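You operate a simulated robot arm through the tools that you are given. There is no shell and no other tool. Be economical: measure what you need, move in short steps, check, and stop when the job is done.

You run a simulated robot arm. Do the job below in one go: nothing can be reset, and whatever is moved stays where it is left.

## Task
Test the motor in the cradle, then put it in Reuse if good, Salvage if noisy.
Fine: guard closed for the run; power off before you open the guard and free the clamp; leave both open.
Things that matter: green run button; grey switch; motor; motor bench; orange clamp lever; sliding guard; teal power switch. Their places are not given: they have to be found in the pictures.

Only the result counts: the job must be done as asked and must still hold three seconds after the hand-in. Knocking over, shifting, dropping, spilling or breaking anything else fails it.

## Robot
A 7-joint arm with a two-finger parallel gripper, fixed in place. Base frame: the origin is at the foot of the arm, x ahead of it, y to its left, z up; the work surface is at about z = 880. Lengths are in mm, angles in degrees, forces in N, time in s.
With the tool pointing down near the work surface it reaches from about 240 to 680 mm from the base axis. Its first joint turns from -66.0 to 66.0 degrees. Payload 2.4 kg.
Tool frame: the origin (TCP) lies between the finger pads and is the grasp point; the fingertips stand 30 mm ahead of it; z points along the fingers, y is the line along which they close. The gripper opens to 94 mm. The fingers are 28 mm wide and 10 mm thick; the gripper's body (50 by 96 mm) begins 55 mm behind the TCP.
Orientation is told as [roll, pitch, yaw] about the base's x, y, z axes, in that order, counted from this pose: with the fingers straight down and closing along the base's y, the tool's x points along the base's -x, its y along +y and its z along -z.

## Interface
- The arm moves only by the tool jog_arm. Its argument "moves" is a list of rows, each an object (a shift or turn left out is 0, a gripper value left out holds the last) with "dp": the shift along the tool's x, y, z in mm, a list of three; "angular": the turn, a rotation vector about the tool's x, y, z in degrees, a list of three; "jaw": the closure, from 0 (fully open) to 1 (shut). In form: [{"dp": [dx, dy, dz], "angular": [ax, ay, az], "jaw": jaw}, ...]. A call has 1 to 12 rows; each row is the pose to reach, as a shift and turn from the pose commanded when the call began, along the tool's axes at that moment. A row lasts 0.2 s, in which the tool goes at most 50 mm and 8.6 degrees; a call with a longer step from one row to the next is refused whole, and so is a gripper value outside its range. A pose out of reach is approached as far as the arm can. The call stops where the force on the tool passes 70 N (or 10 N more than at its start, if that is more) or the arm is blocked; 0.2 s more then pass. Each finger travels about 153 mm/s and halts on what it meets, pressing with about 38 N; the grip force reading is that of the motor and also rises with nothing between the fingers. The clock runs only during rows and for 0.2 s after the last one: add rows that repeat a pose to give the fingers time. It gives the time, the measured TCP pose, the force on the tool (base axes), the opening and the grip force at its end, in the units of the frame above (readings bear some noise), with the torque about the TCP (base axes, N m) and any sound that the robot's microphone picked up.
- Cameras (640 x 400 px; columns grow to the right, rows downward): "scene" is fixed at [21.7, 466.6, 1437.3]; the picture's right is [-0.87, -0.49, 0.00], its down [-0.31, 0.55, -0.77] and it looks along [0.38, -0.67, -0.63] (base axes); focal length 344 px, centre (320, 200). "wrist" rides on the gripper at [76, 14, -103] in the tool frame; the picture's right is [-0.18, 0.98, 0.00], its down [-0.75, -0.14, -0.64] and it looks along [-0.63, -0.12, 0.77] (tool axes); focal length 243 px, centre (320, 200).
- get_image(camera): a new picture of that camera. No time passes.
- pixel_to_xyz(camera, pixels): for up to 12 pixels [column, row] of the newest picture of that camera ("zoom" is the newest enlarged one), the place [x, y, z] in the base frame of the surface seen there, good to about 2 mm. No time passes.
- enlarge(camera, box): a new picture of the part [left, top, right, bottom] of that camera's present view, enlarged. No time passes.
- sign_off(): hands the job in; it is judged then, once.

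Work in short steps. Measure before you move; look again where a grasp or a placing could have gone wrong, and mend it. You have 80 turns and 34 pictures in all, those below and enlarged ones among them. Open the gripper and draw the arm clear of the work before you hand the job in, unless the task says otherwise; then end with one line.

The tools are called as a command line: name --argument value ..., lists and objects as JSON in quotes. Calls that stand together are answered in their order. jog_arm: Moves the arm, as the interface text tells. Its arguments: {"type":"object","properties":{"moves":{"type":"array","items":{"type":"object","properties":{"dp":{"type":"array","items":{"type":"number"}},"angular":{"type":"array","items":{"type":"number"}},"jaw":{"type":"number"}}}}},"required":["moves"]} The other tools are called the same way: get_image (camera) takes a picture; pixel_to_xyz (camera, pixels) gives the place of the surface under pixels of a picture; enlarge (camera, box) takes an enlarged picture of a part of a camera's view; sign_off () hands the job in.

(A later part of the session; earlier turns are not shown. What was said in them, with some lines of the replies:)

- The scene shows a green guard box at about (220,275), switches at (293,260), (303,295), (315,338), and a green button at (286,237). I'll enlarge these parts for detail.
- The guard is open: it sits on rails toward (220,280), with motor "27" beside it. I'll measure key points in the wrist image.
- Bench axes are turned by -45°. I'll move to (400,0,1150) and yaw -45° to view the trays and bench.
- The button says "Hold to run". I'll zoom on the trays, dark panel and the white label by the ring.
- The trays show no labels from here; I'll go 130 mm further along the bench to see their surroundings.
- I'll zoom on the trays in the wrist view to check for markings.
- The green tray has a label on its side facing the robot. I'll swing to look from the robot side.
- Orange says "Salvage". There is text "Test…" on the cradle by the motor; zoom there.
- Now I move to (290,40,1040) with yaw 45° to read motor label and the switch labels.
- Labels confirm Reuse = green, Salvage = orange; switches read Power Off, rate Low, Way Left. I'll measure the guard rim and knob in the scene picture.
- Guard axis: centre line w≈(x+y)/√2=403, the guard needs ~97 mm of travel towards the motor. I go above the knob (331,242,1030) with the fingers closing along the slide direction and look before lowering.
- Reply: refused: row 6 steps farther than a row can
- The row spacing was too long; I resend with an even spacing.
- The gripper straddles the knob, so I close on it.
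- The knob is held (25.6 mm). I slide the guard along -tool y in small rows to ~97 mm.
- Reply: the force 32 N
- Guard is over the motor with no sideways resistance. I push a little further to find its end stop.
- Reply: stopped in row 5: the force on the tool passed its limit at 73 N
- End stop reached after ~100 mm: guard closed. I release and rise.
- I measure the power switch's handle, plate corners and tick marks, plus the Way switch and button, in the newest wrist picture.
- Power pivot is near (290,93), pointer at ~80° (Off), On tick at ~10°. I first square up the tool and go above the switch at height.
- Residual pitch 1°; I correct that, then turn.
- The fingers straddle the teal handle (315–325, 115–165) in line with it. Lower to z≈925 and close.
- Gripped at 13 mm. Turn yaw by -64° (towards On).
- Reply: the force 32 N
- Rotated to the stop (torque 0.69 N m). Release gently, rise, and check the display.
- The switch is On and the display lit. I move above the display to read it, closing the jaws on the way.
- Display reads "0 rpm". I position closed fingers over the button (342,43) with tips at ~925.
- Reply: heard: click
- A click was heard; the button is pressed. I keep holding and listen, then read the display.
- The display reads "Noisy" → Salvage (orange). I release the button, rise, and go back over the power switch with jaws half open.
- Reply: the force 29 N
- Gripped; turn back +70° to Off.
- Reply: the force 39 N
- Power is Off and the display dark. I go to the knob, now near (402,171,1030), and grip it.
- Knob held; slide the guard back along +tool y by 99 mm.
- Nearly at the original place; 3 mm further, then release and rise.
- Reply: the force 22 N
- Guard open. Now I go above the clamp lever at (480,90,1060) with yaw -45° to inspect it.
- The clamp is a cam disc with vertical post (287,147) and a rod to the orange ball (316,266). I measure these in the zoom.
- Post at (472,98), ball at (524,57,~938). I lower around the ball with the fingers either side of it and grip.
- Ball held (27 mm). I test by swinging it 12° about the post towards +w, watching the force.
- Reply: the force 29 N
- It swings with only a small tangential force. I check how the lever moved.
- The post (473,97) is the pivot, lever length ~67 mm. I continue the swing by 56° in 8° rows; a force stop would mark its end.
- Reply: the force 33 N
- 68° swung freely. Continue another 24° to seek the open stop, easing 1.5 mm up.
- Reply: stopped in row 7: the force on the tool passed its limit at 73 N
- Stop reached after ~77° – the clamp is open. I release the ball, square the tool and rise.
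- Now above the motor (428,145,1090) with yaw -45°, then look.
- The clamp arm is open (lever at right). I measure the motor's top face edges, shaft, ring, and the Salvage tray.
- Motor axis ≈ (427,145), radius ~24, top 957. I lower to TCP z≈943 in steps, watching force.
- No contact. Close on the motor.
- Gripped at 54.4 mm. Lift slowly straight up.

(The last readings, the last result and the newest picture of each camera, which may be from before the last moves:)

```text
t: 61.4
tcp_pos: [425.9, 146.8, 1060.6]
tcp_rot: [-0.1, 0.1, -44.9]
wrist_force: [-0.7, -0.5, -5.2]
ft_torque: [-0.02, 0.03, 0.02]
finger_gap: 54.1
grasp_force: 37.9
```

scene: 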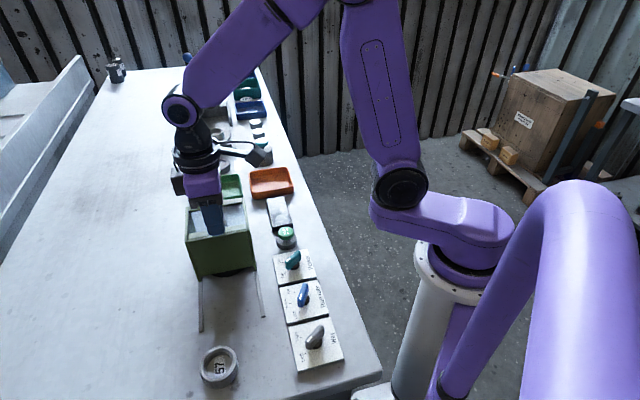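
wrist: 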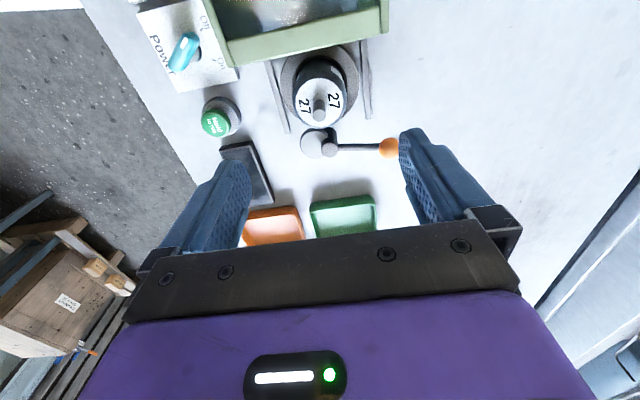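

Motor lifted (≈5 N). Carry it at height to above the Salvage tray centre (498,-110).

jog_arm --moves '[{"dp": [-20, -12, 0]}, {"dp": [-55, -31, 0]}, {"dp": [-90, -51, 0]}, {"dp": [-125, -70, 0]}, {"dp": [-160, -90, 0]}, {"dp": [-195, -110, 0]}, {"dp": [-220, -124, 0]}, {"dp": [-233, -131, 0]}, {"dp": [-233, -131, 0]}, {"dp": [-233, -131, 0]}]'

get_image --camera "scene"

```text
t: 63.6
tcp_pos: [499.0, -111.4, 1059.4]
tcp_rot: [-0.2, 0.0, -45.0]
wrist_force: [-0.1, -0.2, -4.1]
ft_torque: [-0.01, 0.02, 0.04]
finger_gap: 54.1
grasp_force: 38.1
```

```text
3 pictures are left
```

scene: 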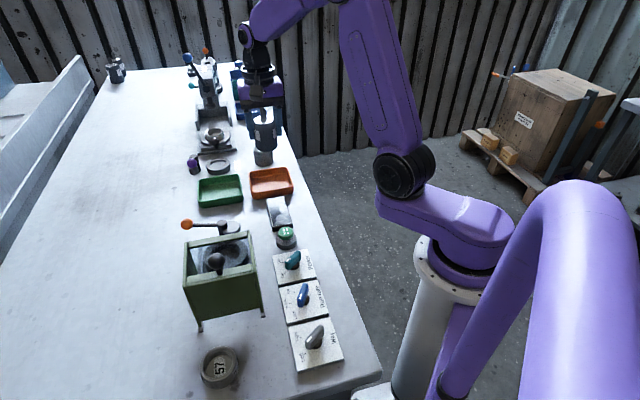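

All intact; I verify the tray's rim position in this picture before lowering.

pixel_to_xyz --camera "scene" --pixels '[[251, 172], [287, 169], [291, 188], [256, 195], [271, 184], [270, 170], [292, 178], [253, 184], [273, 191]]'

```text
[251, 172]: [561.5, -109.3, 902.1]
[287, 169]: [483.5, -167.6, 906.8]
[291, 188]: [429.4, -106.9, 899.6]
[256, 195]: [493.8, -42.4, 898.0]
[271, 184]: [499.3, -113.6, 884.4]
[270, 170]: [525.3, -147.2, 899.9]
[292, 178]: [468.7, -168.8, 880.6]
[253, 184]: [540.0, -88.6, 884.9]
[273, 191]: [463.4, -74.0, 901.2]
```

Tray centre ≈ (495,-110). Shift slightly and lower to TCP z≈955.

jog_arm --moves '[{"dp": [3.8, -1.8, 25]}, {"dp": [3.8, -1.8, 55]}, {"dp": [3.8, -1.8, 80]}, {"dp": [3.8, -1.8, 96]}, {"dp": [3.8, -1.8, 104]}, {"dp": [3.8, -1.8, 104]}]'

jog_arm --moves '[{"dp": [0, 0, 2]}, {"dp": [0, 0, 4]}, {"dp": [0, 0, 6]}, {"dp": [0, 0, 8]}, {"dp": [0, 0, 8]}]'

```text
t: 65.0
tcp_pos: [495.6, -110.4, 955.7]
tcp_rot: [-0.2, 0.1, -45.0]
wrist_force: [0.1, 0.3, -4.4]
ft_torque: [0.0, 0.01, 0.02]
finger_gap: 54.4
grasp_force: 37.9
```

```text
t: 66.2
tcp_pos: [493.4, -109.6, 948.1]
tcp_rot: [-0.2, 0.2, -44.9]
wrist_force: [0.3, -0.3, -4.4]
ft_torque: [0.03, 0.0, 0.02]
finger_gap: 54.4
grasp_force: 37.9
```

No contact yet; continue in small steps.

jog_arm --moves '[{"dp": [0, 0, 1.5]}, {"dp": [0, 0, 3]}, {"dp": [0, 0, 4.5]}, {"dp": [0, 0, 6]}, {"dp": [0, 0, 6]}]'

```text
t: 67.4
tcp_pos: [494.5, -110.4, 942.2]
tcp_rot: [-0.3, 0.1, -45.0]
wrist_force: [-4.8, 0.7, 7.6]
ft_torque: [0.37, 0.12, 0.12]
finger_gap: 54.3
grasp_force: 38.1
```

Contact with the tray floor (force changed by +12 N). Open the jaws and rise.

jog_arm --moves '[{"dp": [0, 0, 0.3], "jaw": 0.35}, {"dp": [0, 0, 0.3], "jaw": 0.1}, {"dp": [0, 0, 0.3], "jaw": 0.1}, {"dp": [0, 0, -15]}, {"dp": [0, 0, -50]}, {"dp": [0, 0, -95]}, {"dp": [0, 0, -140]}, {"dp": [40, 0, -180]}, {"dp": [80, 0, -200]}, {"dp": [120, 0, -200]}, {"dp": [120, 0, -200]}]'

get_image --camera "wrist"

enlarge --camera "scene" --box '[160, 120, 360, 280]'

```text
refused: row 8 steps farther than a row can; nothing moved
```

```text
2 pictures are left
```

wrist: 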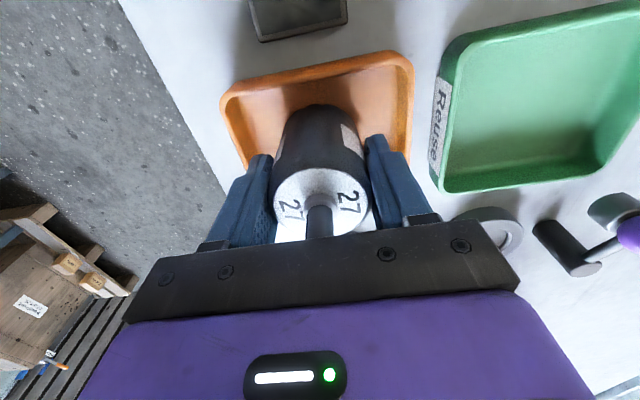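

```text
2.50 times, centred on (260, 200) of scene
```

zoom: 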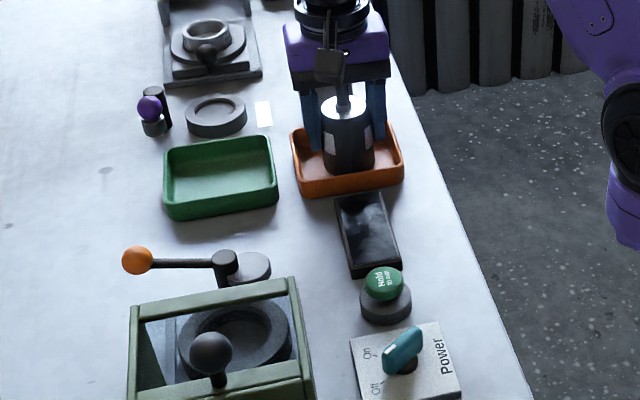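

The move was refused (row too long); the motor stands inside the tray. I resend with shorter rows.

jog_arm --moves '[{"dp": [0, 0, 0.3], "jaw": 0.35}, {"dp": [0, 0, 0.3], "jaw": 0.1}, {"dp": [0, 0, 0.3], "jaw": 0.1}, {"dp": [0, 0, -15]}, {"dp": [0, 0, -50]}, {"dp": [0, 0, -90]}, {"dp": [0, 0, -130]}, {"dp": [0, 0, -170]}, {"dp": [40, 0, -190]}, {"dp": [80, 0, -200]}, {"dp": [120, 0, -200]}, {"dp": [120, 0, -200]}]'

enlarge --camera "wrist" --box '[200, 0, 480, 240]'

```text
t: 70.0
tcp_pos: [410.1, -24.4, 1140.8]
tcp_rot: [-0.2, 0.2, -45.0]
wrist_force: [-0.5, 0.6, 0.0]
ft_torque: [0.02, 0.05, 0.01]
finger_gap: 84.4
grasp_force: 0.2
```

```text
1.67 times, centred on (340, 120) of wrist
```

zoom: 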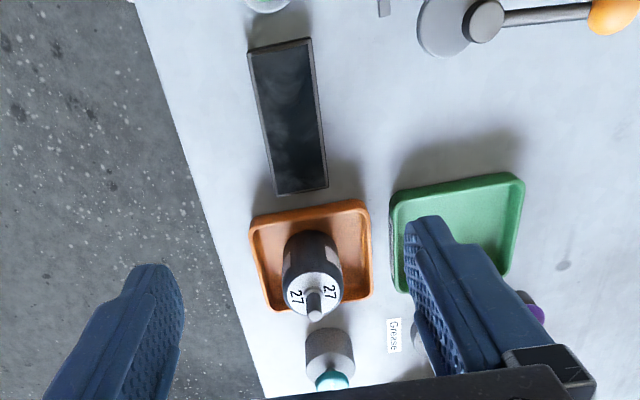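

The motor stands upright in the Salvage tray, power is off, the guard and clamp are open, and the arm is clear. I fully open the gripper and hand in.

jog_arm --moves '[{"jaw": 0}, {"jaw": 0}]'

sign_off

```text
t: 70.6
tcp_pos: [410.1, -25.5, 1140.3]
tcp_rot: [-0.3, 0.1, -45.0]
wrist_force: [0.5, -0.3, 0.7]
ft_torque: [-0.01, 0.0, 0.01]
finger_gap: 93.9
grasp_force: 0.0
```

```text
The job is handed in.
```

The motor tested "Noisy" at the Low / Left settings the switches were already on (I did not run it in the other direction), so it now stands in the orange Salvage tray, with power off and the guard and clamp left open.
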